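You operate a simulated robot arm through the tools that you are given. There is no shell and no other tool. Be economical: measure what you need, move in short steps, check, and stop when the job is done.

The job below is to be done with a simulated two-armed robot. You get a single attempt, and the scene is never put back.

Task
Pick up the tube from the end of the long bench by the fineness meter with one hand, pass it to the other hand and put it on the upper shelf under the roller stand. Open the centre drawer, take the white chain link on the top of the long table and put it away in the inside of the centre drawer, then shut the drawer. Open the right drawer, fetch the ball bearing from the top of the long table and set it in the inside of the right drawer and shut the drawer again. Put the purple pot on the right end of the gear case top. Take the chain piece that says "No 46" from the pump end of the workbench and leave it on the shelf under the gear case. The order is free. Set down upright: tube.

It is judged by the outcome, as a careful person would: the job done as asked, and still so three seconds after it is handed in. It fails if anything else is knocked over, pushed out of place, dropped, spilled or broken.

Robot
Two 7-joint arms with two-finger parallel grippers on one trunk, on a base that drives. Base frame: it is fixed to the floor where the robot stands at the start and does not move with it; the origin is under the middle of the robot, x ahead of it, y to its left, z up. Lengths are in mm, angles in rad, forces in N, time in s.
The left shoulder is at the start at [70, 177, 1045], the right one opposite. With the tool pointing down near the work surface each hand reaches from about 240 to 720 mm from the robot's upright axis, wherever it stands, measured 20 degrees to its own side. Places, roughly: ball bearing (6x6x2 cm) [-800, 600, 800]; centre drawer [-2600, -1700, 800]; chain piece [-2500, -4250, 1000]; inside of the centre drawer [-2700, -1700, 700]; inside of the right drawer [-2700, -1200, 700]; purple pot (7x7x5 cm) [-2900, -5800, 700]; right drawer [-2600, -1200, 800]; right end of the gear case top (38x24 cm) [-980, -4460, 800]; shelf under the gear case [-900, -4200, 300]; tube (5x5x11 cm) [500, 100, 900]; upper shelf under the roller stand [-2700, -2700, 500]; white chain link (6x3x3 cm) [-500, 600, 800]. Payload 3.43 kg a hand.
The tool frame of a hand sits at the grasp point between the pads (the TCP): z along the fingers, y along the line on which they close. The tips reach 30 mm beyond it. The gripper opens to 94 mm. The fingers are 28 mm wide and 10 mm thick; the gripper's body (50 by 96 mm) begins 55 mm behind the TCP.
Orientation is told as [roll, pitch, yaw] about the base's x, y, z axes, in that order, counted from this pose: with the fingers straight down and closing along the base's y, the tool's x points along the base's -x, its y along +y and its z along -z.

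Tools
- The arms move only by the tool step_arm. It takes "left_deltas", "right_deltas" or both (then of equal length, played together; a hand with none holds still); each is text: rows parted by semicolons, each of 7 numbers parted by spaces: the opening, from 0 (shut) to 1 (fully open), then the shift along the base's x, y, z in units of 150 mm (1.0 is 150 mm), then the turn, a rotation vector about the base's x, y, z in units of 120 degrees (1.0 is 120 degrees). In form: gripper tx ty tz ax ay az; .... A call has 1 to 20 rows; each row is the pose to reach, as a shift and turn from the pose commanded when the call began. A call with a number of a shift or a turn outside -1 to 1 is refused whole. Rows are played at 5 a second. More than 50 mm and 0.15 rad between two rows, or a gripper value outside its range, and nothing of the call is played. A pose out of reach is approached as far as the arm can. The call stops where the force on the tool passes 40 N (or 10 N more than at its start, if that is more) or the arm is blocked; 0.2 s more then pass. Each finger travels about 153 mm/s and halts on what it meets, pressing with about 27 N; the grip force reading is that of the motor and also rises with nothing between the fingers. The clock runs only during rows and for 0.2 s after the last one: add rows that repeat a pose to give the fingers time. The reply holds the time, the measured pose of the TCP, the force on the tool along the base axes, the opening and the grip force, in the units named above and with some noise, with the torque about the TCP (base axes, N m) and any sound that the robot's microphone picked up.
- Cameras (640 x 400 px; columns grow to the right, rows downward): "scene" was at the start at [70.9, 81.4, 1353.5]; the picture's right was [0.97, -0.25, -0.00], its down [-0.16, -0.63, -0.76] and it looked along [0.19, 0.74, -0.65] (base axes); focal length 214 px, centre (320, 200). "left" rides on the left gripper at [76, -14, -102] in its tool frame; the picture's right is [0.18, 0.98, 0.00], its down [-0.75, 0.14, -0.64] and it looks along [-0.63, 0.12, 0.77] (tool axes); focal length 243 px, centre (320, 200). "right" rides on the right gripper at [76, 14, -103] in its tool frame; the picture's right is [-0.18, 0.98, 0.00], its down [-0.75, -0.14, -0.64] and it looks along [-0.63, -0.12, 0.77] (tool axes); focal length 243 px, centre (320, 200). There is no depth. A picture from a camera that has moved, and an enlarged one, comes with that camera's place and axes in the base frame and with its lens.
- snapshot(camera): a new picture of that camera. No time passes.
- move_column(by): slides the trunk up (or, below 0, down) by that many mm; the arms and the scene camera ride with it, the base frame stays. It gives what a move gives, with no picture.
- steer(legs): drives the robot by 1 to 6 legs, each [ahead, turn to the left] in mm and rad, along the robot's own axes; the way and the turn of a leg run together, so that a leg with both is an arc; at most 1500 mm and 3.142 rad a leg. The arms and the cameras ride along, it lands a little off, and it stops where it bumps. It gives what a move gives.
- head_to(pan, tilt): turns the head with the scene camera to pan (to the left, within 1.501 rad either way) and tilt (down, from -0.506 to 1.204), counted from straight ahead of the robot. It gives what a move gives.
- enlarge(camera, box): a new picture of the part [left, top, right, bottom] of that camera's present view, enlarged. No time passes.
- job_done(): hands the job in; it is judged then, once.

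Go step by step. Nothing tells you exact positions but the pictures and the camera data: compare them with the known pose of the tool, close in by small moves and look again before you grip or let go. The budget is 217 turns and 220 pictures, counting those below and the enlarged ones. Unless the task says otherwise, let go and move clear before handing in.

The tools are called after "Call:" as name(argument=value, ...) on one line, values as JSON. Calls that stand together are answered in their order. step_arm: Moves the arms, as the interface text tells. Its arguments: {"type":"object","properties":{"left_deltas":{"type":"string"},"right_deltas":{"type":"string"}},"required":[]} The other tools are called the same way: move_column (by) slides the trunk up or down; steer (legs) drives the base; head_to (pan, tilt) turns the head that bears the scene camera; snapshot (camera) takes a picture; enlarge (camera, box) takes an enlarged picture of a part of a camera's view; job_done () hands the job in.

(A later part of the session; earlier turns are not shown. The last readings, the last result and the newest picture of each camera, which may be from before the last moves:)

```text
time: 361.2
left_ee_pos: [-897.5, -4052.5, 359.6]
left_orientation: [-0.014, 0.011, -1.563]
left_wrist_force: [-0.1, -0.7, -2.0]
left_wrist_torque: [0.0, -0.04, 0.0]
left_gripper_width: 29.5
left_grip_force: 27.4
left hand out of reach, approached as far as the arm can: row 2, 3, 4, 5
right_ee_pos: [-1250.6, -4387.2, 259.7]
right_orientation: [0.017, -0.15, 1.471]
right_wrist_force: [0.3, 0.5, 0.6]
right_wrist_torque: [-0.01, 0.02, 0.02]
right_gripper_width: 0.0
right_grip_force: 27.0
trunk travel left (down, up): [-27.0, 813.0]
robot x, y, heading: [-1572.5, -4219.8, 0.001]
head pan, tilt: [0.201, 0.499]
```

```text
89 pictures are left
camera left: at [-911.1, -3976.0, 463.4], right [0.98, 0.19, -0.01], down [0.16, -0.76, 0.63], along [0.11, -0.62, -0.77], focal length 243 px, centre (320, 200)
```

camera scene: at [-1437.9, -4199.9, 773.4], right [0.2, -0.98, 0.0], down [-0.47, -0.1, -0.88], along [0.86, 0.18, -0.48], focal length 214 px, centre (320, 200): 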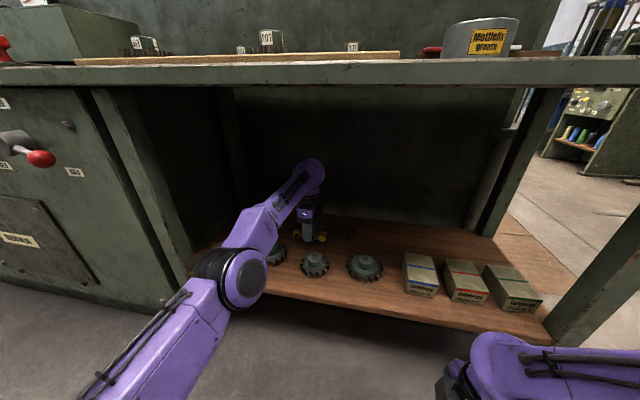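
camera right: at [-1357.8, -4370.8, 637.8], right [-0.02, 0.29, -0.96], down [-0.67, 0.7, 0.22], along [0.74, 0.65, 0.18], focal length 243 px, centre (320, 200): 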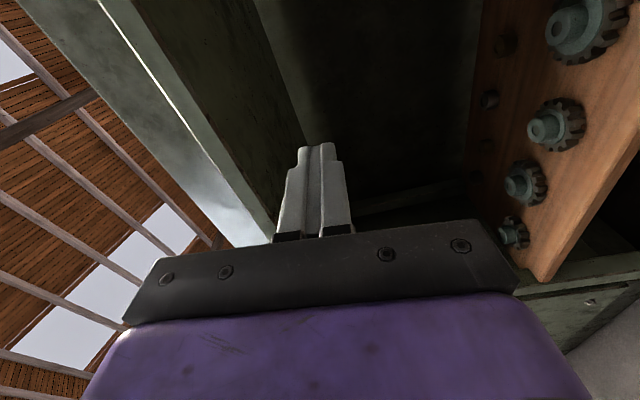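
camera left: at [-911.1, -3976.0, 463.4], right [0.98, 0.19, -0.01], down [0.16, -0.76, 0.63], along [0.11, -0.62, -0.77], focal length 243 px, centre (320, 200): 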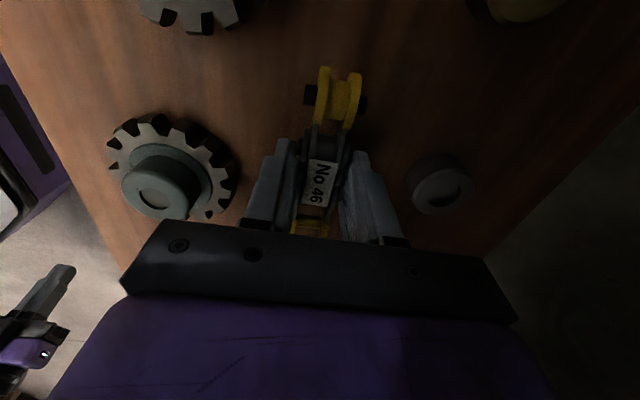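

Position is good. Lowering gently to the shelf.

Call:
step_arm(left_deltas="0 0 0 -0.07 0 0 0;0 0 0 -0.14 0 0 0;0 0 0 -0.14 0 0 0")

Call:
step_arm(left_deltas="0 0 0 -0.03 0 0 0;0 0 0 -0.06 0 0 0;0 0 0 -0.06 0 0 0")

Call:
snapshot(camera="left")

```text
time: 362.0
left_ee_pos: [-897.4, -4051.6, 340.2]
left_orientation: [-0.013, 0.012, -1.562]
left_wrist_force: [-0.5, 0.0, -2.3]
left_wrist_torque: [-0.02, 0.01, -0.05]
left_gripper_width: 29.6
left_grip_force: 26.9
right_ee_pos: [-1252.1, -4387.9, 260.8]
right_orientation: [0.017, -0.151, 1.472]
right_wrist_force: [0.3, -0.4, 0.2]
right_wrist_torque: [0.02, 0.04, -0.03]
right_gripper_width: 0.3
right_grip_force: 26.8
trunk travel left (down, up): [-27.0, 813.0]
robot x, y, heading: [-1579.2, -4219.4, -0.001]
head pan, tilt: [0.201, 0.499]
```

```text
time: 362.8
left_ee_pos: [-898.0, -4052.1, 338.3]
left_orientation: [-0.002, 0.01, -1.563]
left_wrist_force: [0.9, 0.6, 31.7]
left_wrist_torque: [-0.29, -0.14, -0.16]
left_gripper_width: 29.7
left_grip_force: 27.1
right_ee_pos: [-1251.7, -4388.1, 262.3]
right_orientation: [0.012, -0.151, 1.47]
right_wrist_force: [0.2, 0.0, -0.2]
right_wrist_torque: [0.02, -0.02, -0.03]
right_gripper_width: 0.0
right_grip_force: 26.6
trunk travel left (down, up): [-27.0, 813.0]
robot x, y, heading: [-1575.8, -4219.2, 0.003]
head pan, tilt: [0.201, 0.499]
```

```text
88 pictures are left
camera left: at [-913.0, -3976.6, 441.0], right [0.98, 0.19, 0.0], down [0.15, -0.76, 0.63], along [0.12, -0.62, -0.77], focal length 243 px, centre (320, 200)
```

left: 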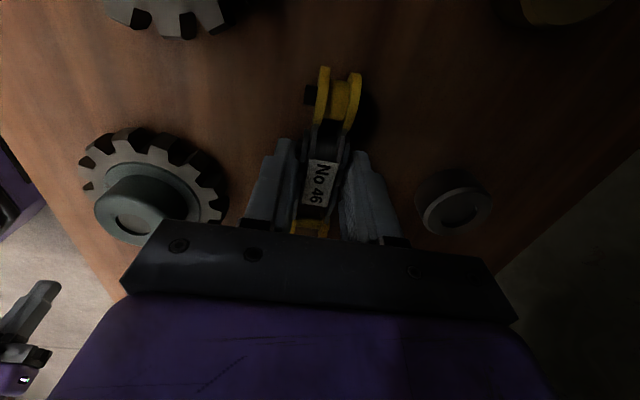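

Firm contact under the piece (shelf at z≈306). Ease up 3 mm, release and lift out.

Call:
step_arm(left_deltas="0 0 0 0.02 0 0 0;0 0 0 0.04 0 0 0;0.35 0 0 0.04 0 0 0;0.6 0 0 0.04 0 0 0;0.6 0 0 0.04 0 0 0;0.6 0 0 0.2 0 0 0;0.6 0 0 0.4 0 0 0;0.6 0 0 0.6 0 0 0;0.6 0 0 0.6 0 0 0")

Call:
snapshot(camera="left")

Call:
snapshot(camera="scene")

```text
time: 364.8
left_ee_pos: [-907.1, -4043.0, 407.3]
left_orientation: [-0.015, 0.011, -1.563]
left_wrist_force: [0.9, 0.2, 0.9]
left_wrist_torque: [0.02, -0.01, -0.03]
left_gripper_width: 56.4
left_grip_force: 0.0
left hand out of reach, approached as far as the arm can: row 7, 8, 9
right_ee_pos: [-1251.0, -4387.2, 261.4]
right_orientation: [0.019, -0.15, 1.472]
right_wrist_force: [-0.8, 0.5, -0.4]
right_wrist_torque: [0.04, 0.01, 0.02]
right_gripper_width: 0.0
right_grip_force: 26.9
trunk travel left (down, up): [-27.0, 813.0]
robot x, y, heading: [-1578.4, -4219.1, 0.004]
head pan, tilt: [0.201, 0.499]
```

```text
87 pictures are left
camera left: at [-920.3, -3967.9, 512.1], right [0.98, 0.19, -0.01], down [0.16, -0.76, 0.63], along [0.11, -0.62, -0.77], focal length 243 px, centre (320, 200)
```

left: 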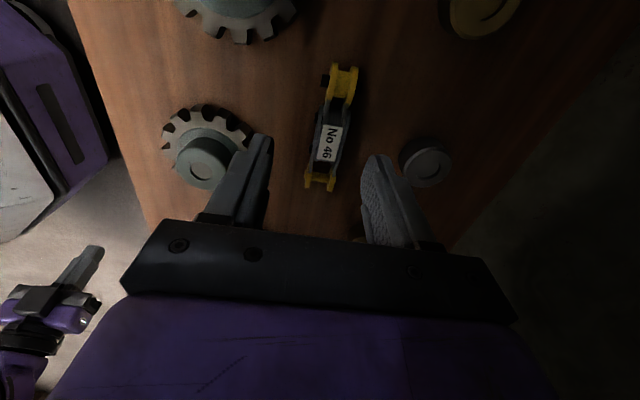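

```text
86 pictures are left
camera scene: at [-1438.2, -4200.0, 773.4], right [0.2, -0.98, 0.0], down [-0.47, -0.1, -0.88], along [0.86, 0.18, -0.48], focal length 214 px, centre (320, 200)
```

scene: 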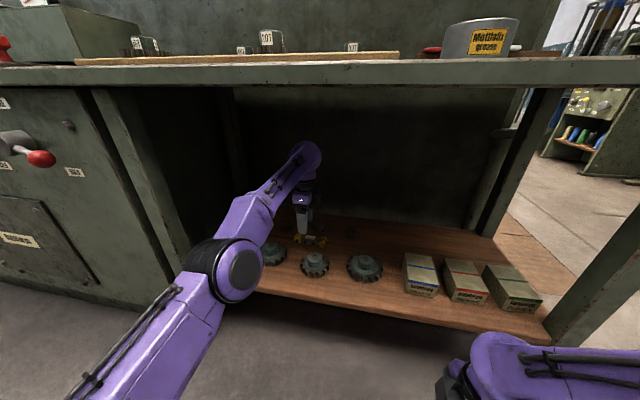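

The piece rests on the shelf between gears and bushings. Retract the hand the way it came, then back off with the base.

Call:
step_arm(left_deltas="0.6 -0.15 0 0.1 0 0 0;0.6 -0.35 0 0.15 0 0 0;0.6 -0.6 0.05 0.15 0 0 0;0.6 -0.85 0.1 0.15 0 0 0;0.6 -1 0.12 0.15 0 0 0;0.6 -1 0.12 0.15 0 0 0")

Call:
steer(legs=[[-220, 0]])

Call:
snapshot(camera="scene")

```text
time: 366.2
left_ee_pos: [-1058.3, -4025.5, 430.9]
left_orientation: [-0.013, 0.012, -1.563]
left_wrist_force: [-0.6, -0.6, 0.4]
left_wrist_torque: [0.03, -0.04, 0.0]
left_gripper_width: 56.2
left_grip_force: 0.0
right_ee_pos: [-1251.1, -4387.5, 261.8]
right_orientation: [0.018, -0.149, 1.472]
right_wrist_force: [-0.6, 0.5, 0.5]
right_wrist_torque: [0.01, -0.02, 0.02]
right_gripper_width: 0.0
right_grip_force: 27.3
trunk travel left (down, up): [-27.0, 813.0]
robot x, y, heading: [-1576.7, -4219.4, 0.004]
head pan, tilt: [0.201, 0.499]
```

```text
time: 367.9
left_ee_pos: [-1279.5, -4027.2, 429.9]
left_orientation: [-0.014, 0.011, -1.565]
left_wrist_force: [-0.4, 0.8, 0.7]
left_wrist_torque: [0.01, -0.01, -0.03]
left_gripper_width: 56.4
left_grip_force: 0.0
right_ee_pos: [-1473.1, -4389.8, 260.5]
right_orientation: [0.017, -0.15, 1.47]
right_wrist_force: [0.0, -0.3, 0.4]
right_wrist_torque: [0.0, -0.02, -0.02]
right_gripper_width: 0.0
right_grip_force: 26.7
trunk travel left (down, up): [-27.0, 813.0]
robot x, y, heading: [-1802.7, -4217.5, 0.009]
head pan, tilt: [0.201, 0.499]
```

```text
85 pictures are left
camera scene: at [-1660.2, -4201.0, 773.4], right [0.2, -0.98, 0.0], down [-0.47, -0.1, -0.88], along [0.86, 0.18, -0.48], focal length 214 px, centre (320, 200)
```

scene: 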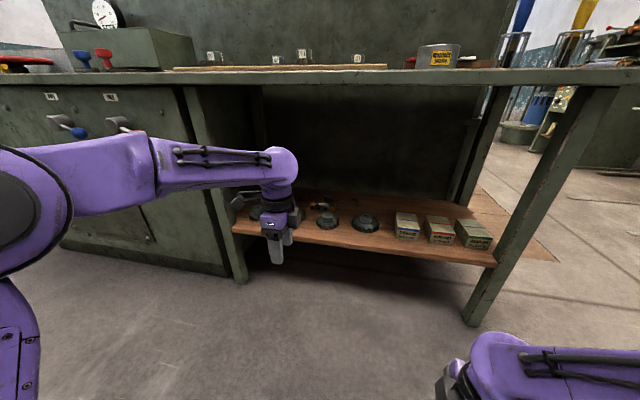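

The shelf is in good order. Now for the purple pot near (-2900, -5800): raise the trunk and drive toward the far corner.

Call:
move_column(by=400)

Call:
steer(legs=[[0, -1.58], [1000, 0]])

Call:
head_to(pan=-0.6, tilt=0.35)

Call:
snapshot(camera="scene")

```text
time: 371.7
left_ee_pos: [-1280.6, -4025.3, 831.0]
left_orientation: [-0.012, 0.012, -1.564]
left_wrist_force: [0.3, 0.0, 0.3]
left_wrist_torque: [0.05, -0.03, 0.01]
left_gripper_width: 56.8
left_grip_force: 0.1
right_ee_pos: [-1474.5, -4389.2, 660.7]
right_orientation: [0.018, -0.15, 1.47]
right_wrist_force: [-0.5, 0.1, -0.3]
right_wrist_torque: [0.0, -0.01, 0.01]
right_gripper_width: 0.0
right_grip_force: 26.8
trunk travel left (down, up): [-427.0, 413.0]
robot x, y, heading: [-1797.0, -4217.9, 0.006]
head pan, tilt: [0.201, 0.499]
```

```text
time: 380.7
left_ee_pos: [-1634.3, -5732.4, 831.3]
left_orientation: [-0.015, 0.01, 3.126]
left_wrist_force: [-0.4, -1.1, 0.4]
left_wrist_torque: [-0.01, 0.03, 0.0]
left_gripper_width: 56.3
left_grip_force: 0.0
right_ee_pos: [-1992.7, -5530.0, 661.1]
right_orientation: [0.019, -0.15, -0.125]
right_wrist_force: [0.0, 0.2, 0.8]
right_wrist_torque: [0.01, 0.02, 0.01]
right_gripper_width: 0.3
right_grip_force: 27.1
trunk travel left (down, up): [-427.0, 413.0]
robot x, y, heading: [-1817.2, -5207.0, -1.592]
head pan, tilt: [0.201, 0.499]
```

```text
time: 381.8
left_ee_pos: [-1633.7, -5732.8, 831.1]
left_orientation: [-0.015, 0.01, 3.124]
left_wrist_force: [-1.0, 0.1, -0.3]
left_wrist_torque: [0.03, 0.0, -0.01]
left_gripper_width: 56.3
left_grip_force: 0.2
right_ee_pos: [-1991.6, -5529.1, 659.9]
right_orientation: [0.017, -0.15, -0.124]
right_wrist_force: [-0.2, -0.3, 0.3]
right_wrist_torque: [0.01, -0.03, -0.04]
right_gripper_width: 0.0
right_grip_force: 27.7
trunk travel left (down, up): [-427.0, 413.0]
robot x, y, heading: [-1812.3, -5209.2, -1.588]
head pan, tilt: [-0.6, 0.351]
```

```text
84 pictures are left
camera scene: at [-1869.6, -5335.1, 1187.1], right [-0.81, 0.58, 0.0], down [0.2, 0.28, -0.94], along [-0.54, -0.76, -0.34], focal length 214 px, centre (320, 200)
```

scene: 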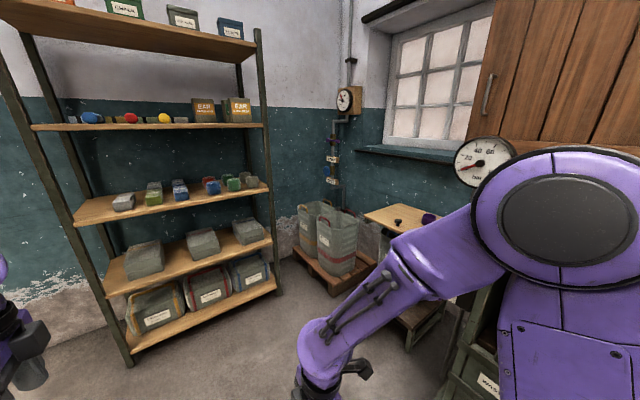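

A small wooden stand near the window holds something purple, hidden by my arm. I'll turn to face it.

Call:
steer(legs=[[0, -1.0]])

Call:
head_to(pan=0.0, tilt=0.5)

Call:
snapshot(camera="scene")

```text
time: 384.8
left_ee_pos: [-2158.6, -5642.0, 831.5]
left_orientation: [-0.014, 0.012, 2.123]
left_wrist_force: [-0.5, 0.0, -0.6]
left_wrist_torque: [0.0, -0.01, -0.02]
left_gripper_width: 56.5
left_grip_force: 0.0
right_ee_pos: [-2180.8, -5231.0, 660.2]
right_orientation: [0.017, -0.149, -1.125]
right_wrist_force: [0.0, -0.1, -0.1]
right_wrist_torque: [0.01, -0.01, 0.01]
right_gripper_width: 0.0
right_grip_force: 27.2
trunk travel left (down, up): [-427.0, 413.0]
robot x, y, heading: [-1812.1, -5209.4, -2.592]
head pan, tilt: [-0.6, 0.351]
```

```text
time: 385.8
left_ee_pos: [-2158.9, -5642.5, 833.0]
left_orientation: [-0.013, 0.011, 2.123]
left_wrist_force: [-0.5, 0.4, -0.4]
left_wrist_torque: [0.03, 0.01, -0.02]
left_gripper_width: 56.6
left_grip_force: 0.0
right_ee_pos: [-2180.4, -5230.8, 659.9]
right_orientation: [0.016, -0.15, -1.126]
right_wrist_force: [0.3, 0.3, -0.3]
right_wrist_torque: [0.01, 0.03, 0.01]
right_gripper_width: 0.0
right_grip_force: 26.6
trunk travel left (down, up): [-427.0, 413.0]
robot x, y, heading: [-1812.3, -5204.6, -2.589]
head pan, tilt: [0.0, 0.499]
```

```text
83 pictures are left
camera scene: at [-1935.1, -5282.6, 1173.5], right [-0.52, 0.85, 0.0], down [0.41, 0.25, -0.88], along [-0.75, -0.46, -0.48], focal length 214 px, centre (320, 200)
```

scene: 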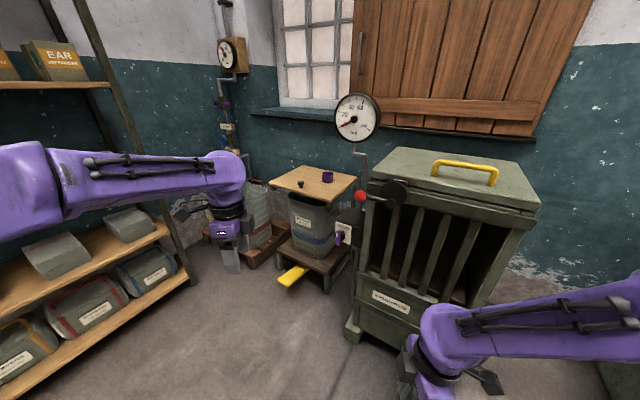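

The purple pot stands on a small platform at about (-2856, -5803), beside the compressor with its gauge. I'll approach from the left-front, reversing first to keep my hands clear of the rack.

Call:
steer(legs=[[0, -2.182], [-780, 0], [0, 1.338], [250, 0]])

Call:
head_to(pan=0.15, tilt=0.55)

Call:
snapshot(camera="scene")

```text
time: 399.9
left_ee_pos: [-2648.9, -5943.7, 831.0]
left_orientation: [-0.015, 0.01, 1.27]
left_wrist_force: [0.6, 0.6, 0.2]
left_wrist_torque: [0.0, -0.04, -0.01]
left_gripper_width: 56.4
left_grip_force: 0.0
right_ee_pos: [-2352.9, -5656.7, 660.8]
right_orientation: [0.017, -0.149, -1.978]
right_wrist_force: [0.1, -0.1, -0.5]
right_wrist_torque: [-0.05, -0.01, -0.04]
right_gripper_width: 0.2
right_grip_force: 26.9
trunk travel left (down, up): [-427.0, 413.0]
robot x, y, heading: [-2092.0, -5917.9, 2.837]
head pan, tilt: [0.0, 0.499]
```

```text
time: 400.6
left_ee_pos: [-2648.5, -5944.8, 831.3]
left_orientation: [-0.014, 0.011, 1.27]
left_wrist_force: [0.4, -0.3, 0.6]
left_wrist_torque: [-0.01, -0.03, -0.04]
left_gripper_width: 56.4
left_grip_force: 0.1
right_ee_pos: [-2352.6, -5656.0, 661.1]
right_orientation: [0.018, -0.15, -1.977]
right_wrist_force: [0.3, 0.1, -0.5]
right_wrist_torque: [0.01, 0.0, 0.01]
right_gripper_width: 0.0
right_grip_force: 26.8
trunk travel left (down, up): [-427.0, 413.0]
robot x, y, heading: [-2094.7, -5915.9, 2.836]
head pan, tilt: [0.15, 0.55]
```

```text
82 pictures are left
camera scene: at [-2231.7, -5889.9, 1168.9], right [0.15, 0.99, 0.0], down [0.52, -0.08, -0.85], along [-0.84, 0.13, -0.52], focal length 214 px, centre (320, 200)
```

scene: 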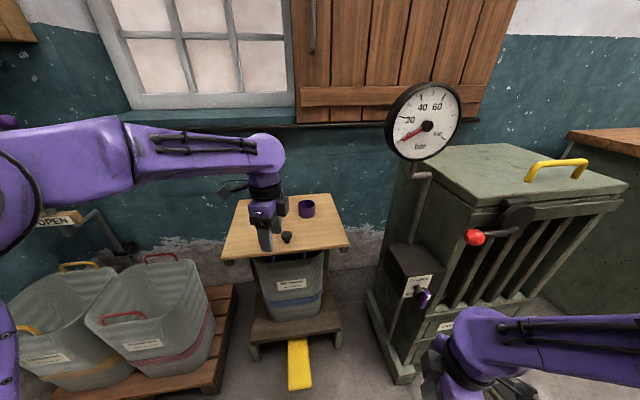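

The pot is at about (-2900, -5837) on the little table. To keep my right hand clear of the compressor lever, I'll draw it inward, then drive 170 mm forward.

Call:
step_arm(left_deltas="1 0 0 0.2 0 0 0;1 0 0 0.3 0 0 0;1 0 0 0.3 0 0 0;1 0 0 0.3 0 0 0", right_deltas="0 0.1 -0.2 0 0 0 0;0 0.2 -0.4 0 0 0 0;0 0.3 -0.6 0 0 0 0;0 0.3 -0.6 0 0 0 0")

Call:
steer(legs=[[150, 0]])

Call:
snapshot(camera="scene")

Call:
snapshot(camera="left")

```text
time: 401.6
left_ee_pos: [-2648.0, -5943.7, 877.9]
left_orientation: [-0.014, 0.011, 1.27]
left_wrist_force: [-0.9, -0.6, 0.1]
left_wrist_torque: [-0.01, -0.01, 0.01]
left_gripper_width: 93.6
left_grip_force: 0.1
right_ee_pos: [-2340.6, -5757.6, 660.8]
right_orientation: [0.018, -0.149, -1.979]
right_wrist_force: [0.1, -0.2, 0.0]
right_wrist_torque: [-0.02, -0.02, -0.03]
right_gripper_width: 0.0
right_grip_force: 27.2
right hand out of reach, approached as far as the arm can: row 1, 2, 3, 4
trunk travel left (down, up): [-427.0, 413.0]
robot x, y, heading: [-2091.7, -5919.3, 2.837]
head pan, tilt: [0.15, 0.55]
```

```text
time: 402.9
left_ee_pos: [-2791.5, -5899.5, 876.3]
left_orientation: [-0.016, 0.009, 1.271]
left_wrist_force: [-0.9, 0.1, -1.0]
left_wrist_torque: [-0.03, -0.06, 0.03]
left_gripper_width: 93.9
left_grip_force: 0.0
right_ee_pos: [-2484.0, -5712.2, 659.9]
right_orientation: [0.018, -0.149, -1.978]
right_wrist_force: [-0.5, -0.1, 0.7]
right_wrist_torque: [0.01, -0.01, -0.03]
right_gripper_width: 0.0
right_grip_force: 27.3
trunk travel left (down, up): [-427.0, 413.0]
robot x, y, heading: [-2237.3, -5874.0, 2.841]
head pan, tilt: [0.15, 0.55]
```

```text
81 pictures are left
camera scene: at [-2376.1, -5844.7, 1168.7], right [0.15, 0.99, 0.0], down [0.52, -0.08, -0.85], along [-0.84, 0.13, -0.52], focal length 214 px, centre (320, 200)
```

scene: 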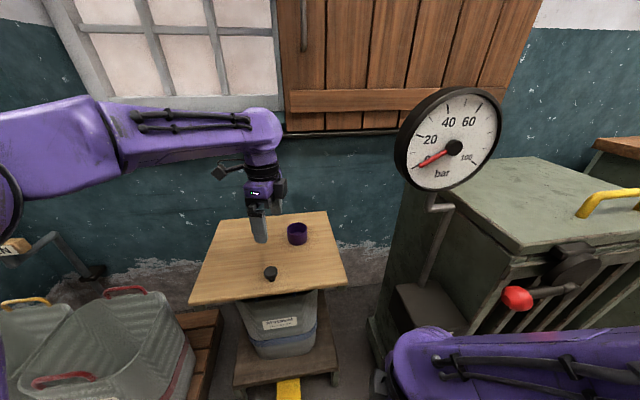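

```text
80 pictures are left
camera left: at [-2801.9, -5974.8, 979.3], right [-0.99, 0.12, -0.01], down [0.08, 0.77, 0.63], along [0.08, 0.63, -0.77], focal length 243 px, centre (320, 200)
```

left: 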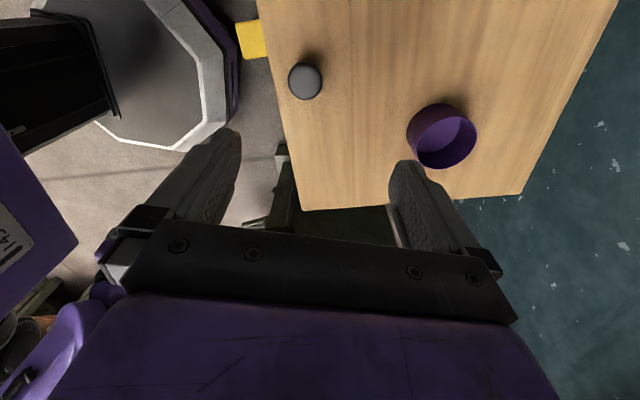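

The pot's rim centre is about (-2917, -5838, 733). I'll drive 60 mm closer, move above the pot and come partly down.

Call:
steer(legs=[[60, 0]])

Call:
step_arm(left_deltas="1 -0.2 0.14 0 0 0 0;1 -0.43 0.29 0 0 0 0;1 -0.43 0.29 -0.2 0 0 0;1 -0.43 0.29 -0.4 0 0 0;1 -0.43 0.29 -0.4 0 0 0")

Call:
snapshot(camera="left")

Call:
snapshot(camera="scene")

```text
time: 403.9
left_ee_pos: [-2835.4, -5884.6, 876.5]
left_orientation: [-0.014, 0.009, 1.268]
left_wrist_force: [1.0, 0.0, 0.1]
left_wrist_torque: [0.01, 0.03, -0.01]
left_gripper_width: 94.0
left_grip_force: 0.0
right_ee_pos: [-2528.1, -5698.3, 660.7]
right_orientation: [0.018, -0.148, -1.984]
right_wrist_force: [0.5, 0.4, 1.1]
right_wrist_torque: [-0.05, 0.01, 0.03]
right_gripper_width: 0.0
right_grip_force: 26.9
trunk travel left (down, up): [-427.0, 413.0]
robot x, y, heading: [-2279.1, -5855.9, 2.807]
head pan, tilt: [0.15, 0.55]
stopped in leg 1: the robot was blocked; the commanded pose is now the measured one
```

```text
time: 405.1
left_ee_pos: [-2899.4, -5840.8, 817.4]
left_orientation: [-0.015, 0.008, 1.267]
left_wrist_force: [-0.1, 0.8, 0.4]
left_wrist_torque: [0.01, 0.01, 0.02]
left_gripper_width: 94.1
left_grip_force: 0.1
right_ee_pos: [-2527.1, -5696.5, 660.3]
right_orientation: [0.02, -0.151, -1.983]
right_wrist_force: [0.0, -0.8, -0.5]
right_wrist_torque: [0.0, 0.0, -0.01]
right_gripper_width: 0.0
right_grip_force: 27.4
trunk travel left (down, up): [-427.0, 413.0]
robot x, y, heading: [-2285.0, -5860.8, 2.807]
head pan, tilt: [0.15, 0.55]
```

```text
79 pictures are left
camera left: at [-2909.5, -5914.4, 920.2], right [-0.99, 0.12, -0.01], down [0.08, 0.77, 0.63], along [0.08, 0.63, -0.77], focal length 243 px, centre (320, 200)
```

left: 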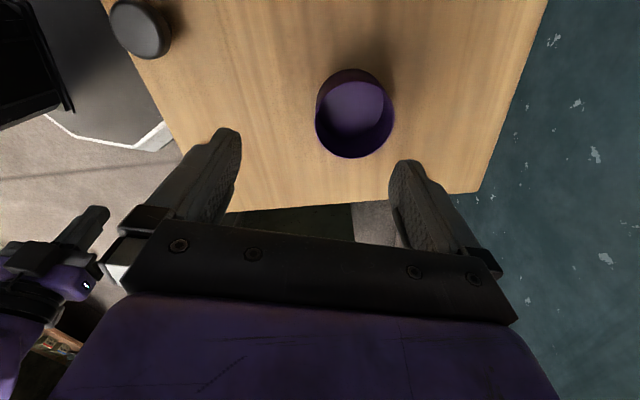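

```text
78 pictures are left
camera scene: at [-2417.4, -5824.4, 1168.9], right [0.18, 0.98, 0.0], down [0.51, -0.1, -0.85], along [-0.84, 0.16, -0.52], focal length 214 px, centre (320, 200)
```

scene: 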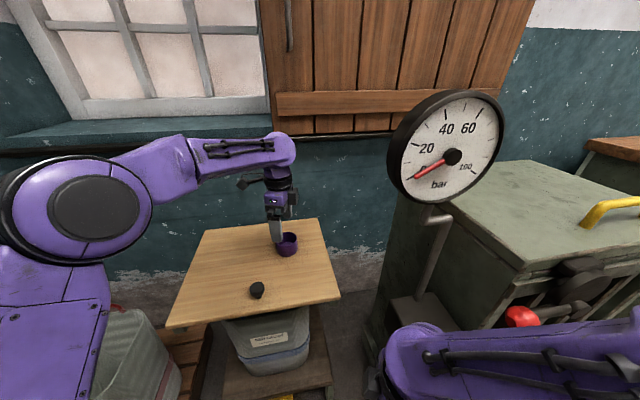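

My base bumped into something (likely the pedal) and stopped; nothing seems moved. The pot centre refines to (-2928, -5834) with rim z≈719. I'll shift and lower.

Call:
step_arm(left_deltas="1 -0.19 0.045 0 0 0 0;1 -0.19 0.045 -0.25 0 0 0;1 -0.19 0.045 -0.45 0 0 0;1 -0.19 0.045 -0.45 0 0 0")

Call:
snapshot(camera="left")

Call:
head_to(pan=0.0, tilt=1.1)

Call:
snapshot(camera="scene")

```text
time: 406.1
left_ee_pos: [-2927.7, -5833.7, 749.1]
left_orientation: [-0.014, 0.01, 1.27]
left_wrist_force: [-0.3, 0.1, -0.2]
left_wrist_torque: [0.0, 0.05, -0.01]
left_gripper_width: 94.1
left_grip_force: 0.0
right_ee_pos: [-2526.9, -5695.8, 661.2]
right_orientation: [0.016, -0.15, -1.981]
right_wrist_force: [0.1, 0.5, 0.0]
right_wrist_torque: [-0.03, -0.04, 0.01]
right_gripper_width: 0.0
right_grip_force: 27.4
trunk travel left (down, up): [-427.0, 413.0]
robot x, y, heading: [-2285.2, -5853.6, 2.809]
head pan, tilt: [0.15, 0.55]
```

```text
77 pictures are left
camera left: at [-2938.9, -5908.6, 853.0], right [-0.99, 0.12, -0.01], down [0.08, 0.77, 0.63], along [0.08, 0.63, -0.78], focal length 243 px, centre (320, 200)
```

left: 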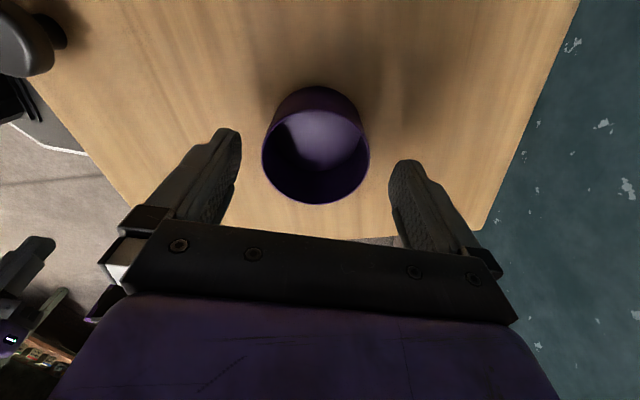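

```text
time: 407.1
left_ee_pos: [-2928.9, -5833.9, 749.5]
left_orientation: [-0.017, 0.01, 1.267]
left_wrist_force: [-0.3, 0.1, -0.1]
left_wrist_torque: [-0.03, 0.01, 0.0]
left_gripper_width: 93.9
left_grip_force: 0.0
right_ee_pos: [-2527.8, -5695.5, 660.9]
right_orientation: [0.018, -0.151, -1.983]
right_wrist_force: [-1.3, -0.6, 0.8]
right_wrist_torque: [0.01, 0.03, 0.01]
right_gripper_width: 0.0
right_grip_force: 27.3
trunk travel left (down, up): [-427.0, 413.0]
robot x, y, heading: [-2285.7, -5852.4, 2.808]
head pan, tilt: [0.0, 1.1]
```

```text
76 pictures are left
camera scene: at [-2388.9, -5818.3, 1125.8], right [0.32, 0.95, 0.0], down [0.84, -0.29, -0.45], along [-0.43, 0.15, -0.89], focal length 214 px, centre (320, 200)
```

scene: 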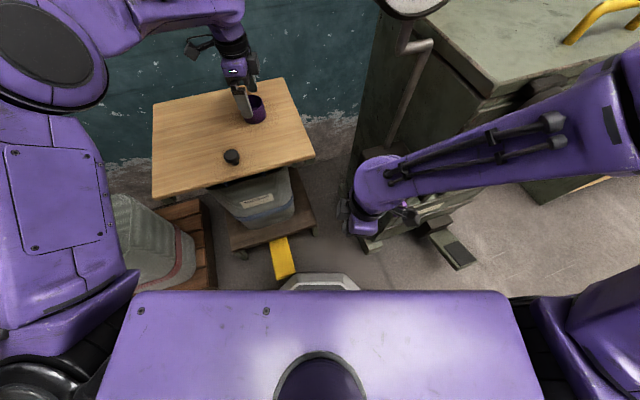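

The pot is centred between the fingertips; my base just touches the yellow pedal. Lower 37 mm and close.

Call:
step_arm(left_deltas="1 0 0 -0.12 0 0 0;1 0 0 -0.25 0 0 0;1 0 0 -0.25 0 0 0;0.6 0 0 -0.25 0 0 0;0.3 0 0 -0.25 0 0 0;0.3 0 0 -0.25 0 0 0;0.3 0 0 -0.25 0 0 0")

Call:
snapshot(camera="left")

```text
time: 408.7
left_ee_pos: [-2928.9, -5834.6, 711.9]
left_orientation: [-0.016, 0.011, 1.27]
left_wrist_force: [0.0, 0.7, 1.8]
left_wrist_torque: [0.07, 0.1, -0.03]
left_gripper_width: 65.4
left_grip_force: 27.2
right_ee_pos: [-2528.1, -5696.1, 661.2]
right_orientation: [0.018, -0.15, -1.98]
right_wrist_force: [0.2, -0.6, 0.7]
right_wrist_torque: [-0.02, 0.04, 0.03]
right_gripper_width: 0.2
right_grip_force: 27.1
trunk travel left (down, up): [-427.0, 413.0]
robot x, y, heading: [-2279.5, -5852.9, 2.822]
head pan, tilt: [0.0, 1.1]
```

```text
75 pictures are left
camera left: at [-2939.5, -5909.3, 815.0], right [-0.99, 0.12, -0.01], down [0.08, 0.77, 0.63], along [0.08, 0.63, -0.78], focal length 243 px, centre (320, 200)
```

left: 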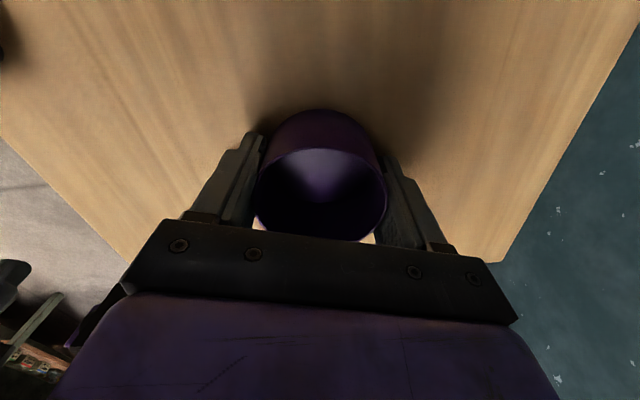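

Gripped (65 mm). Lift straight up and back away.

Call:
step_arm(left_deltas="0 0 0 0.2 0 0 0;0 0 0 0.4 0 0 0;0 0 0 0.7 0 0 0;0 0 0 1 0 0 0;0 0 0 1 0 0 0")

Call:
steer(legs=[[-250, 0]])

Call:
head_to(pan=0.1, tilt=0.6)

Call:
snapshot(camera="scene")

```text
time: 409.9
left_ee_pos: [-2931.4, -5831.3, 861.9]
left_orientation: [-0.016, 0.01, 1.267]
left_wrist_force: [-0.3, 0.1, -0.4]
left_wrist_torque: [-0.06, 0.04, -0.01]
left_gripper_width: 65.1
left_grip_force: 26.2
right_ee_pos: [-2528.9, -5696.2, 660.9]
right_orientation: [0.018, -0.149, -1.983]
right_wrist_force: [-0.2, -0.4, -0.4]
right_wrist_torque: [-0.01, 0.03, 0.01]
right_gripper_width: 0.0
right_grip_force: 26.7
trunk travel left (down, up): [-427.0, 413.0]
robot x, y, heading: [-2280.4, -5851.4, 2.824]
head pan, tilt: [0.0, 1.1]
```

```text
time: 411.7
left_ee_pos: [-2691.8, -5906.5, 861.6]
left_orientation: [-0.015, 0.012, 1.26]
left_wrist_force: [1.2, 0.2, -0.1]
left_wrist_torque: [-0.04, 0.03, -0.01]
left_gripper_width: 65.1
left_grip_force: 26.6
right_ee_pos: [-2289.4, -5774.4, 661.0]
right_orientation: [0.017, -0.15, -1.989]
right_wrist_force: [0.7, -0.3, 0.2]
right_wrist_torque: [0.01, -0.01, 0.01]
right_gripper_width: 0.0
right_grip_force: 26.9
trunk travel left (down, up): [-427.0, 413.0]
robot x, y, heading: [-2044.2, -5939.7, 2.814]
head pan, tilt: [0.0, 1.1]
```

```text
time: 412.7
left_ee_pos: [-2693.2, -5905.8, 861.8]
left_orientation: [-0.016, 0.011, 1.262]
left_wrist_force: [0.1, -0.5, -0.3]
left_wrist_torque: [-0.01, 0.01, -0.01]
left_gripper_width: 65.3
left_grip_force: 27.4
right_ee_pos: [-2290.7, -5774.8, 660.3]
right_orientation: [0.017, -0.151, -1.99]
right_wrist_force: [-0.6, -0.4, 0.7]
right_wrist_torque: [-0.02, 0.0, -0.02]
right_gripper_width: 0.1
right_grip_force: 26.6
trunk travel left (down, up): [-427.0, 413.0]
robot x, y, heading: [-2046.5, -5938.3, 2.822]
head pan, tilt: [0.099, 0.6]
```

```text
74 pictures are left
camera scene: at [-2180.2, -5903.2, 1164.3], right [0.23, 0.97, 0.0], down [0.55, -0.13, -0.82], along [-0.8, 0.19, -0.57], focal length 214 px, centre (320, 200)
```

scene: 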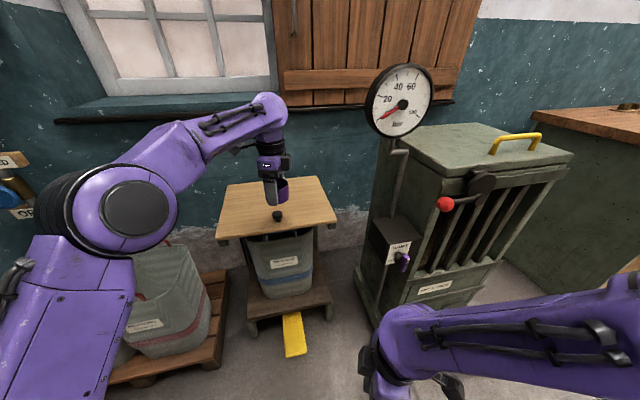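

The pot is held and the corner is undisturbed. I'll raise the trunk, back up further clear of the gauge, then drive to the gear case's right end.

Call:
move_column(by=230)

Call:
steer(legs=[[-200, 0], [0, -1.43], [1150, 0]])

Call:
head_to(pan=-0.7, tilt=0.45)

Call:
snapshot(camera="scene")

```text
time: 415.1
left_ee_pos: [-2693.8, -5906.0, 1091.1]
left_orientation: [-0.017, 0.011, 1.26]
left_wrist_force: [-0.4, 0.5, -0.2]
left_wrist_torque: [0.01, 0.01, -0.01]
left_gripper_width: 65.0
left_grip_force: 27.8
right_ee_pos: [-2289.6, -5773.8, 890.9]
right_orientation: [0.017, -0.149, -1.988]
right_wrist_force: [0.9, 0.3, 0.5]
right_wrist_torque: [0.01, -0.01, 0.02]
right_gripper_width: 0.0
right_grip_force: 26.9
trunk travel left (down, up): [-657.0, 183.0]
robot x, y, heading: [-2042.9, -5937.6, 2.817]
head pan, tilt: [0.099, 0.6]
```

```text
time: 425.6
left_ee_pos: [-1704.6, -4225.1, 1090.9]
left_orientation: [-0.015, 0.011, -0.171]
left_wrist_force: [-0.7, -0.7, -0.6]
left_wrist_torque: [-0.04, 0.05, 0.01]
left_gripper_width: 65.0
left_grip_force: 26.6
right_ee_pos: [-1517.0, -4605.3, 890.9]
right_orientation: [0.016, -0.152, 2.864]
right_wrist_force: [-1.0, 0.0, 0.2]
right_wrist_torque: [-0.02, -0.02, 0.01]
right_gripper_width: 0.0
right_grip_force: 27.1
trunk travel left (down, up): [-657.0, 183.0]
robot x, y, heading: [-1647.0, -4869.6, 1.383]
head pan, tilt: [0.099, 0.6]
```

```text
time: 426.8
left_ee_pos: [-1705.5, -4225.8, 1090.8]
left_orientation: [-0.015, 0.011, -0.172]
left_wrist_force: [0.8, 0.0, -0.6]
left_wrist_torque: [0.01, -0.02, 0.01]
left_gripper_width: 64.7
left_grip_force: 27.2
right_ee_pos: [-1516.4, -4604.8, 890.2]
right_orientation: [0.017, -0.151, 2.864]
right_wrist_force: [0.1, -0.4, -0.4]
right_wrist_torque: [0.01, 0.03, -0.03]
right_gripper_width: 0.1
right_grip_force: 27.2
trunk travel left (down, up): [-657.0, 183.0]
robot x, y, heading: [-1646.5, -4870.2, 1.383]
head pan, tilt: [-0.7, 0.45]
```

```text
73 pictures are left
camera scene: at [-1564.8, -4763.2, 1407.9], right [0.63, -0.77, 0.0], down [-0.34, -0.28, -0.9], along [0.7, 0.57, -0.44], focal length 214 px, centre (320, 200)
```

scene: 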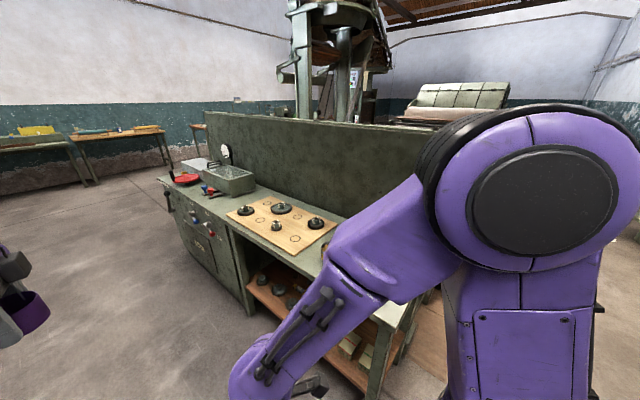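

I'll move into place facing the gear case's right end and look at the free spots.

Call:
steer(legs=[[200, 0], [0, -1.383]])

Call:
head_to(pan=0.1, tilt=0.7)

Call:
snapshot(camera="scene")

Call:
snapshot(camera="left")

```text
time: 431.8
left_ee_pos: [-981.9, -4496.3, 1091.6]
left_orientation: [-0.014, 0.011, -1.557]
left_wrist_force: [-0.6, 0.5, -0.4]
left_wrist_torque: [0.03, -0.01, -0.03]
left_gripper_width: 64.9
left_grip_force: 27.1
right_ee_pos: [-1323.4, -4750.6, 890.4]
right_orientation: [0.018, -0.147, 1.475]
right_wrist_force: [0.1, -0.3, 0.4]
right_wrist_torque: [0.01, -0.02, 0.02]
right_gripper_width: 0.0
right_grip_force: 26.7
trunk travel left (down, up): [-657.0, 183.0]
robot x, y, heading: [-1607.2, -4669.8, -0.007]
head pan, tilt: [-0.7, 0.45]
```

```text
time: 432.9
left_ee_pos: [-983.3, -4496.5, 1091.3]
left_orientation: [-0.015, 0.01, -1.558]
left_wrist_force: [-0.1, 0.0, -0.6]
left_wrist_torque: [0.04, -0.01, -0.03]
left_gripper_width: 64.9
left_grip_force: 27.3
right_ee_pos: [-1323.8, -4749.3, 891.0]
right_orientation: [0.017, -0.147, 1.474]
right_wrist_force: [0.0, 0.0, -1.0]
right_wrist_torque: [0.01, 0.02, 0.0]
right_gripper_width: 0.0
right_grip_force: 26.9
trunk travel left (down, up): [-657.0, 183.0]
robot x, y, heading: [-1607.7, -4674.6, -0.005]
head pan, tilt: [0.099, 0.7]
```

```text
72 pictures are left
camera scene: at [-1473.2, -4665.1, 1385.7], right [0.1, -1.0, 0.0], down [-0.64, -0.06, -0.76], along [0.76, 0.07, -0.64], focal length 214 px, centre (320, 200)
```

scene: 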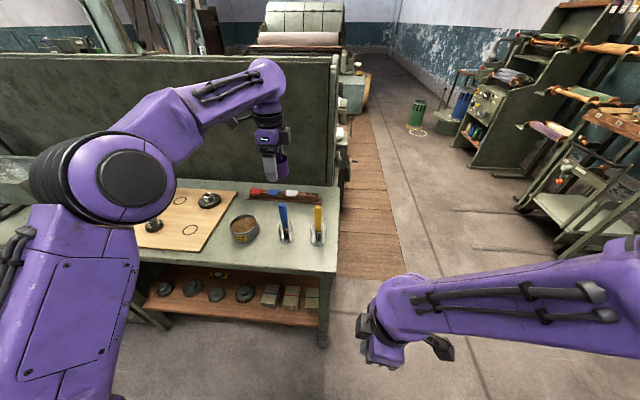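

```text
71 pictures are left
camera left: at [-997.0, -4421.3, 1194.6], right [0.98, 0.2, -0.01], down [0.16, -0.76, 0.63], along [0.11, -0.62, -0.78], focal length 243 px, centre (320, 200)
```

left: 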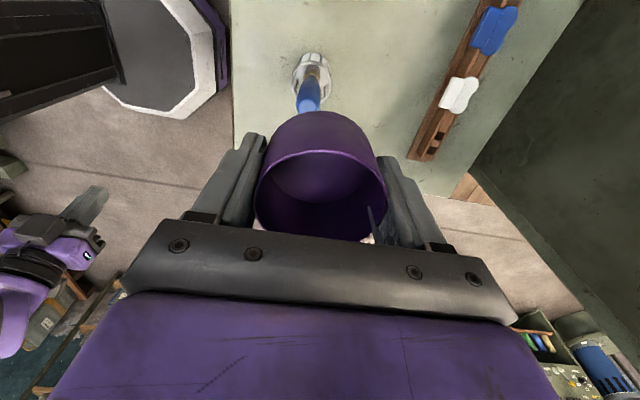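

I'll enlarge the right end of the bench top.

Call:
enlarge(camera="scene", box=[200, 170, 350, 280])

```text
3.64 times, centred on (275, 225) of scene
camera zoom: at [-1473.2, -4665.1, 1385.7], right [0.1, -1.0, 0.0], down [-0.64, -0.06, -0.76], along [0.76, 0.07, -0.64], focal length 780 px, centre (484, 109)
```

zoom: 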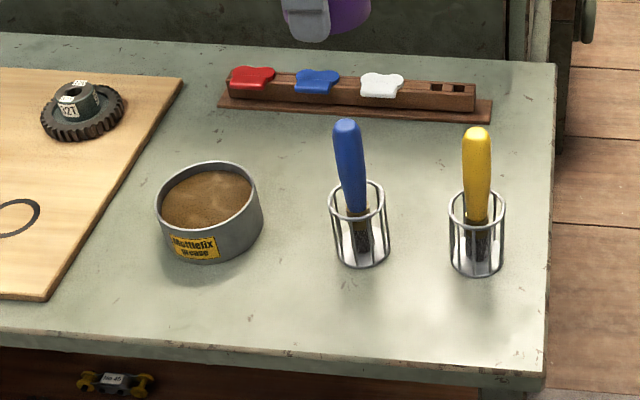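

The best free spot is behind the grease can and brush cups, at about (-895, -4430). I'll drive 110 mm forward and shift the hand there.

Call:
steer(legs=[[110, 0]])

Call:
step_arm(left_deltas="0 -0.07 0.22 0 0 0 0;0 -0.15 0.44 0 0 0 0;0 -0.15 0.44 -0.25 0 0 0;0 -0.15 0.44 -0.5 0 0 0;0 -0.15 0.44 -0.5 0 0 0")

Call:
snapshot(camera="scene")

Call:
snapshot(camera="left")

```text
time: 434.1
left_ee_pos: [-875.0, -4497.1, 1091.5]
left_orientation: [-0.016, 0.01, -1.558]
left_wrist_force: [0.1, 0.8, -0.9]
left_wrist_torque: [-0.04, 0.0, 0.01]
left_gripper_width: 65.0
left_grip_force: 26.9
right_ee_pos: [-1215.8, -4751.4, 891.1]
right_orientation: [0.017, -0.149, 1.476]
right_wrist_force: [0.1, 0.1, 0.5]
right_wrist_torque: [-0.01, -0.01, 0.0]
right_gripper_width: 0.2
right_grip_force: 26.5
trunk travel left (down, up): [-657.0, 183.0]
robot x, y, heading: [-1499.6, -4676.7, -0.003]
head pan, tilt: [0.099, 0.7]
```

```text
time: 435.3
left_ee_pos: [-898.1, -4430.8, 1017.6]
left_orientation: [-0.015, 0.012, -1.558]
left_wrist_force: [-0.3, -0.6, -0.4]
left_wrist_torque: [0.0, 0.0, 0.02]
left_gripper_width: 64.7
left_grip_force: 27.2
right_ee_pos: [-1215.2, -4750.5, 891.3]
right_orientation: [0.018, -0.151, 1.475]
right_wrist_force: [0.3, -0.5, -0.4]
right_wrist_torque: [0.0, 0.01, 0.01]
right_gripper_width: 0.2
right_grip_force: 27.6
trunk travel left (down, up): [-657.0, 183.0]
robot x, y, heading: [-1496.5, -4674.4, -0.004]
head pan, tilt: [0.099, 0.7]
```

```text
69 pictures are left
camera scene: at [-1364.7, -4665.5, 1385.8], right [0.1, -1.0, 0.0], down [-0.64, -0.06, -0.77], along [0.76, 0.07, -0.64], focal length 214 px, centre (320, 200)
```

scene: 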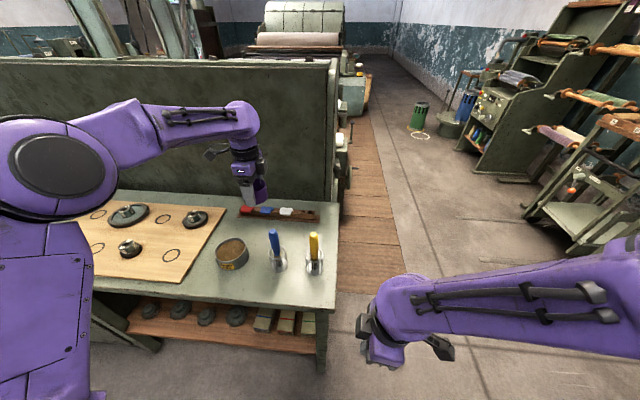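

```text
68 pictures are left
camera left: at [-911.0, -4355.9, 1119.9], right [0.98, 0.2, -0.01], down [0.16, -0.76, 0.63], along [0.11, -0.62, -0.78], focal length 243 px, centre (320, 200)
```

left: 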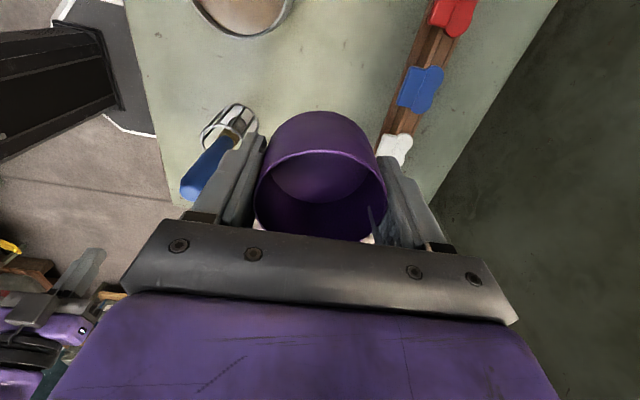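

The landing spot is clear on all sides. Lowering.

Call:
step_arm(left_deltas="0 0.02 0 -0.3 0 0 0;0 0.02 0 -0.6 0 0 0;0 0.02 0 -0.9 0 0 0;0 0.02 0 -0.97 0 0 0;0 0.02 0 -0.97 0 0 0")

Call:
snapshot(camera="left")

Call:
enlarge(camera="scene", box=[180, 150, 350, 280])

```text
time: 436.5
left_ee_pos: [-892.7, -4430.5, 871.5]
left_orientation: [-0.015, 0.011, -1.558]
left_wrist_force: [0.1, 0.7, -0.8]
left_wrist_torque: [0.01, 0.02, 0.0]
left_gripper_width: 64.9
left_grip_force: 27.2
right_ee_pos: [-1216.1, -4750.1, 889.8]
right_orientation: [0.018, -0.147, 1.475]
right_wrist_force: [-0.8, -0.2, -0.7]
right_wrist_torque: [0.02, 0.0, -0.02]
right_gripper_width: 0.1
right_grip_force: 27.2
trunk travel left (down, up): [-657.0, 183.0]
robot x, y, heading: [-1500.7, -4672.4, -0.003]
head pan, tilt: [0.099, 0.7]
```

```text
67 pictures are left
camera left: at [-907.5, -4355.5, 974.4], right [0.98, 0.2, -0.01], down [0.16, -0.76, 0.63], along [0.11, -0.62, -0.78], focal length 243 px, centre (320, 200)
```

left: 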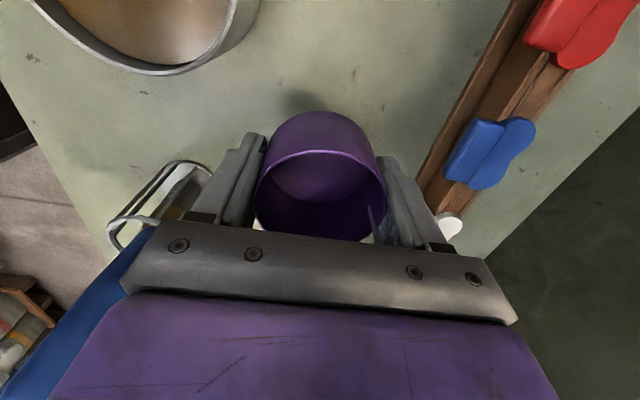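

```text
3.08 times, centred on (265, 215) of scene
camera zoom: at [-1364.5, -4665.3, 1385.7], right [0.1, -1.0, 0.0], down [-0.64, -0.06, -0.76], along [0.76, 0.07, -0.64], focal length 660 px, centre (489, 154)
```

zoom: 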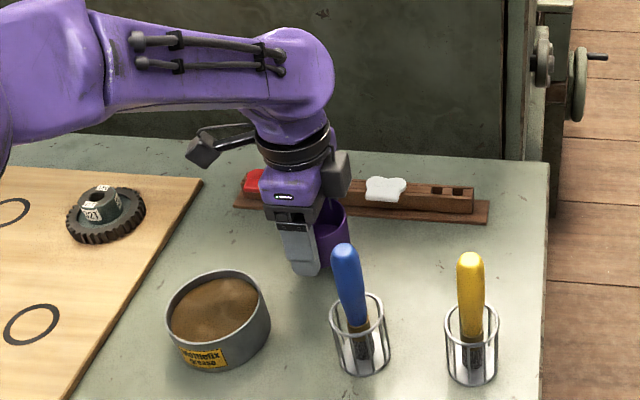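

Clear. Lowering gently to contact.

Call:
step_arm(left_deltas="0 0 0 -0.07 0 0 0;0 0 0 -0.13 0 0 0;0 0 0 -0.13 0 0 0")

Call:
step_arm(left_deltas="0 0 0 -0.03 0 0 0;0 0 0 -0.06 0 0 0;0 0 0 -0.06 0 0 0")

Call:
snapshot(camera="left")

```text
time: 437.3
left_ee_pos: [-894.1, -4430.9, 852.7]
left_orientation: [-0.016, 0.01, -1.558]
left_wrist_force: [0.1, -0.2, -0.3]
left_wrist_torque: [0.01, 0.01, 0.05]
left_gripper_width: 64.6
left_grip_force: 26.8
right_ee_pos: [-1214.7, -4749.8, 891.1]
right_orientation: [0.018, -0.149, 1.475]
right_wrist_force: [-0.4, 0.1, 0.3]
right_wrist_torque: [-0.03, -0.02, -0.04]
right_gripper_width: 0.2
right_grip_force: 26.8
trunk travel left (down, up): [-657.0, 183.0]
robot x, y, heading: [-1498.1, -4672.0, -0.006]
head pan, tilt: [0.099, 0.7]
```

```text
time: 438.1
left_ee_pos: [-894.2, -4431.1, 842.6]
left_orientation: [-0.015, 0.009, -1.558]
left_wrist_force: [-0.2, -0.2, 0.1]
left_wrist_torque: [0.0, -0.01, 0.01]
left_gripper_width: 64.5
left_grip_force: 26.8
right_ee_pos: [-1213.9, -4750.3, 890.5]
right_orientation: [0.018, -0.149, 1.476]
right_wrist_force: [-0.1, 0.2, 0.8]
right_wrist_torque: [-0.04, 0.02, 0.04]
right_gripper_width: 0.2
right_grip_force: 26.7
trunk travel left (down, up): [-657.0, 183.0]
robot x, y, heading: [-1500.0, -4674.5, -0.008]
head pan, tilt: [0.099, 0.7]
```

```text
65 pictures are left
camera left: at [-907.9, -4355.6, 946.1], right [0.98, 0.2, -0.01], down [0.16, -0.76, 0.63], along [0.11, -0.62, -0.78], focal length 243 px, centre (320, 200)
```

left: 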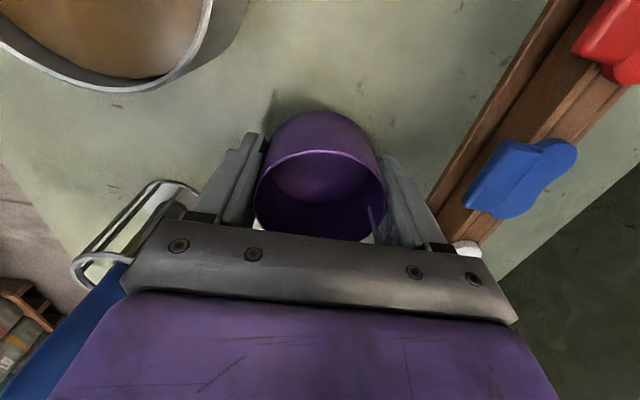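

Very near the surface. A few more millimetres.

Call:
step_arm(left_deltas="0 0 0 -0.03 0 0 0;0 0 0 -0.03 0 0 0")

Call:
step_arm(left_deltas="0 0 0 -0.03 0 0 0;0 0 0 -0.03 0 0 0")

Call:
step_arm(left_deltas="0 0 0 -0.025 0 0 0;0 0 0 -0.025 0 0 0")

```text
time: 438.7
left_ee_pos: [-894.4, -4429.8, 839.5]
left_orientation: [-0.015, 0.012, -1.557]
left_wrist_force: [-0.7, -1.1, -0.7]
left_wrist_torque: [0.01, 0.0, 0.0]
left_gripper_width: 64.8
left_grip_force: 27.0
right_ee_pos: [-1215.2, -4750.2, 891.3]
right_orientation: [0.019, -0.147, 1.475]
right_wrist_force: [0.0, -0.7, -0.3]
right_wrist_torque: [0.01, -0.04, 0.0]
right_gripper_width: 0.0
right_grip_force: 27.4
trunk travel left (down, up): [-657.0, 183.0]
robot x, y, heading: [-1498.8, -4672.5, -0.002]
head pan, tilt: [0.099, 0.7]
```

```text
time: 439.3
left_ee_pos: [-894.8, -4430.6, 834.1]
left_orientation: [-0.015, 0.01, -1.557]
left_wrist_force: [-0.4, -0.3, -1.4]
left_wrist_torque: [0.04, 0.0, 0.0]
left_gripper_width: 64.9
left_grip_force: 27.1
right_ee_pos: [-1214.9, -4749.8, 891.6]
right_orientation: [0.018, -0.149, 1.473]
right_wrist_force: [-0.4, 0.4, -0.1]
right_wrist_torque: [0.02, 0.05, 0.04]
right_gripper_width: 0.1
right_grip_force: 26.8
trunk travel left (down, up): [-657.0, 183.0]
robot x, y, heading: [-1494.9, -4667.8, -0.006]
head pan, tilt: [0.099, 0.7]
```

```text
time: 439.9
left_ee_pos: [-894.0, -4431.3, 831.8]
left_orientation: [-0.011, 0.01, -1.557]
left_wrist_force: [1.1, 1.7, 9.5]
left_wrist_torque: [-0.13, -0.32, 0.03]
left_gripper_width: 64.9
left_grip_force: 27.1
right_ee_pos: [-1215.2, -4749.6, 891.9]
right_orientation: [0.017, -0.151, 1.476]
right_wrist_force: [0.4, -0.5, -0.1]
right_wrist_torque: [0.0, -0.02, -0.02]
right_gripper_width: 0.3
right_grip_force: 26.5
trunk travel left (down, up): [-657.0, 183.0]
robot x, y, heading: [-1500.0, -4674.6, -0.002]
head pan, tilt: [0.099, 0.7]
```

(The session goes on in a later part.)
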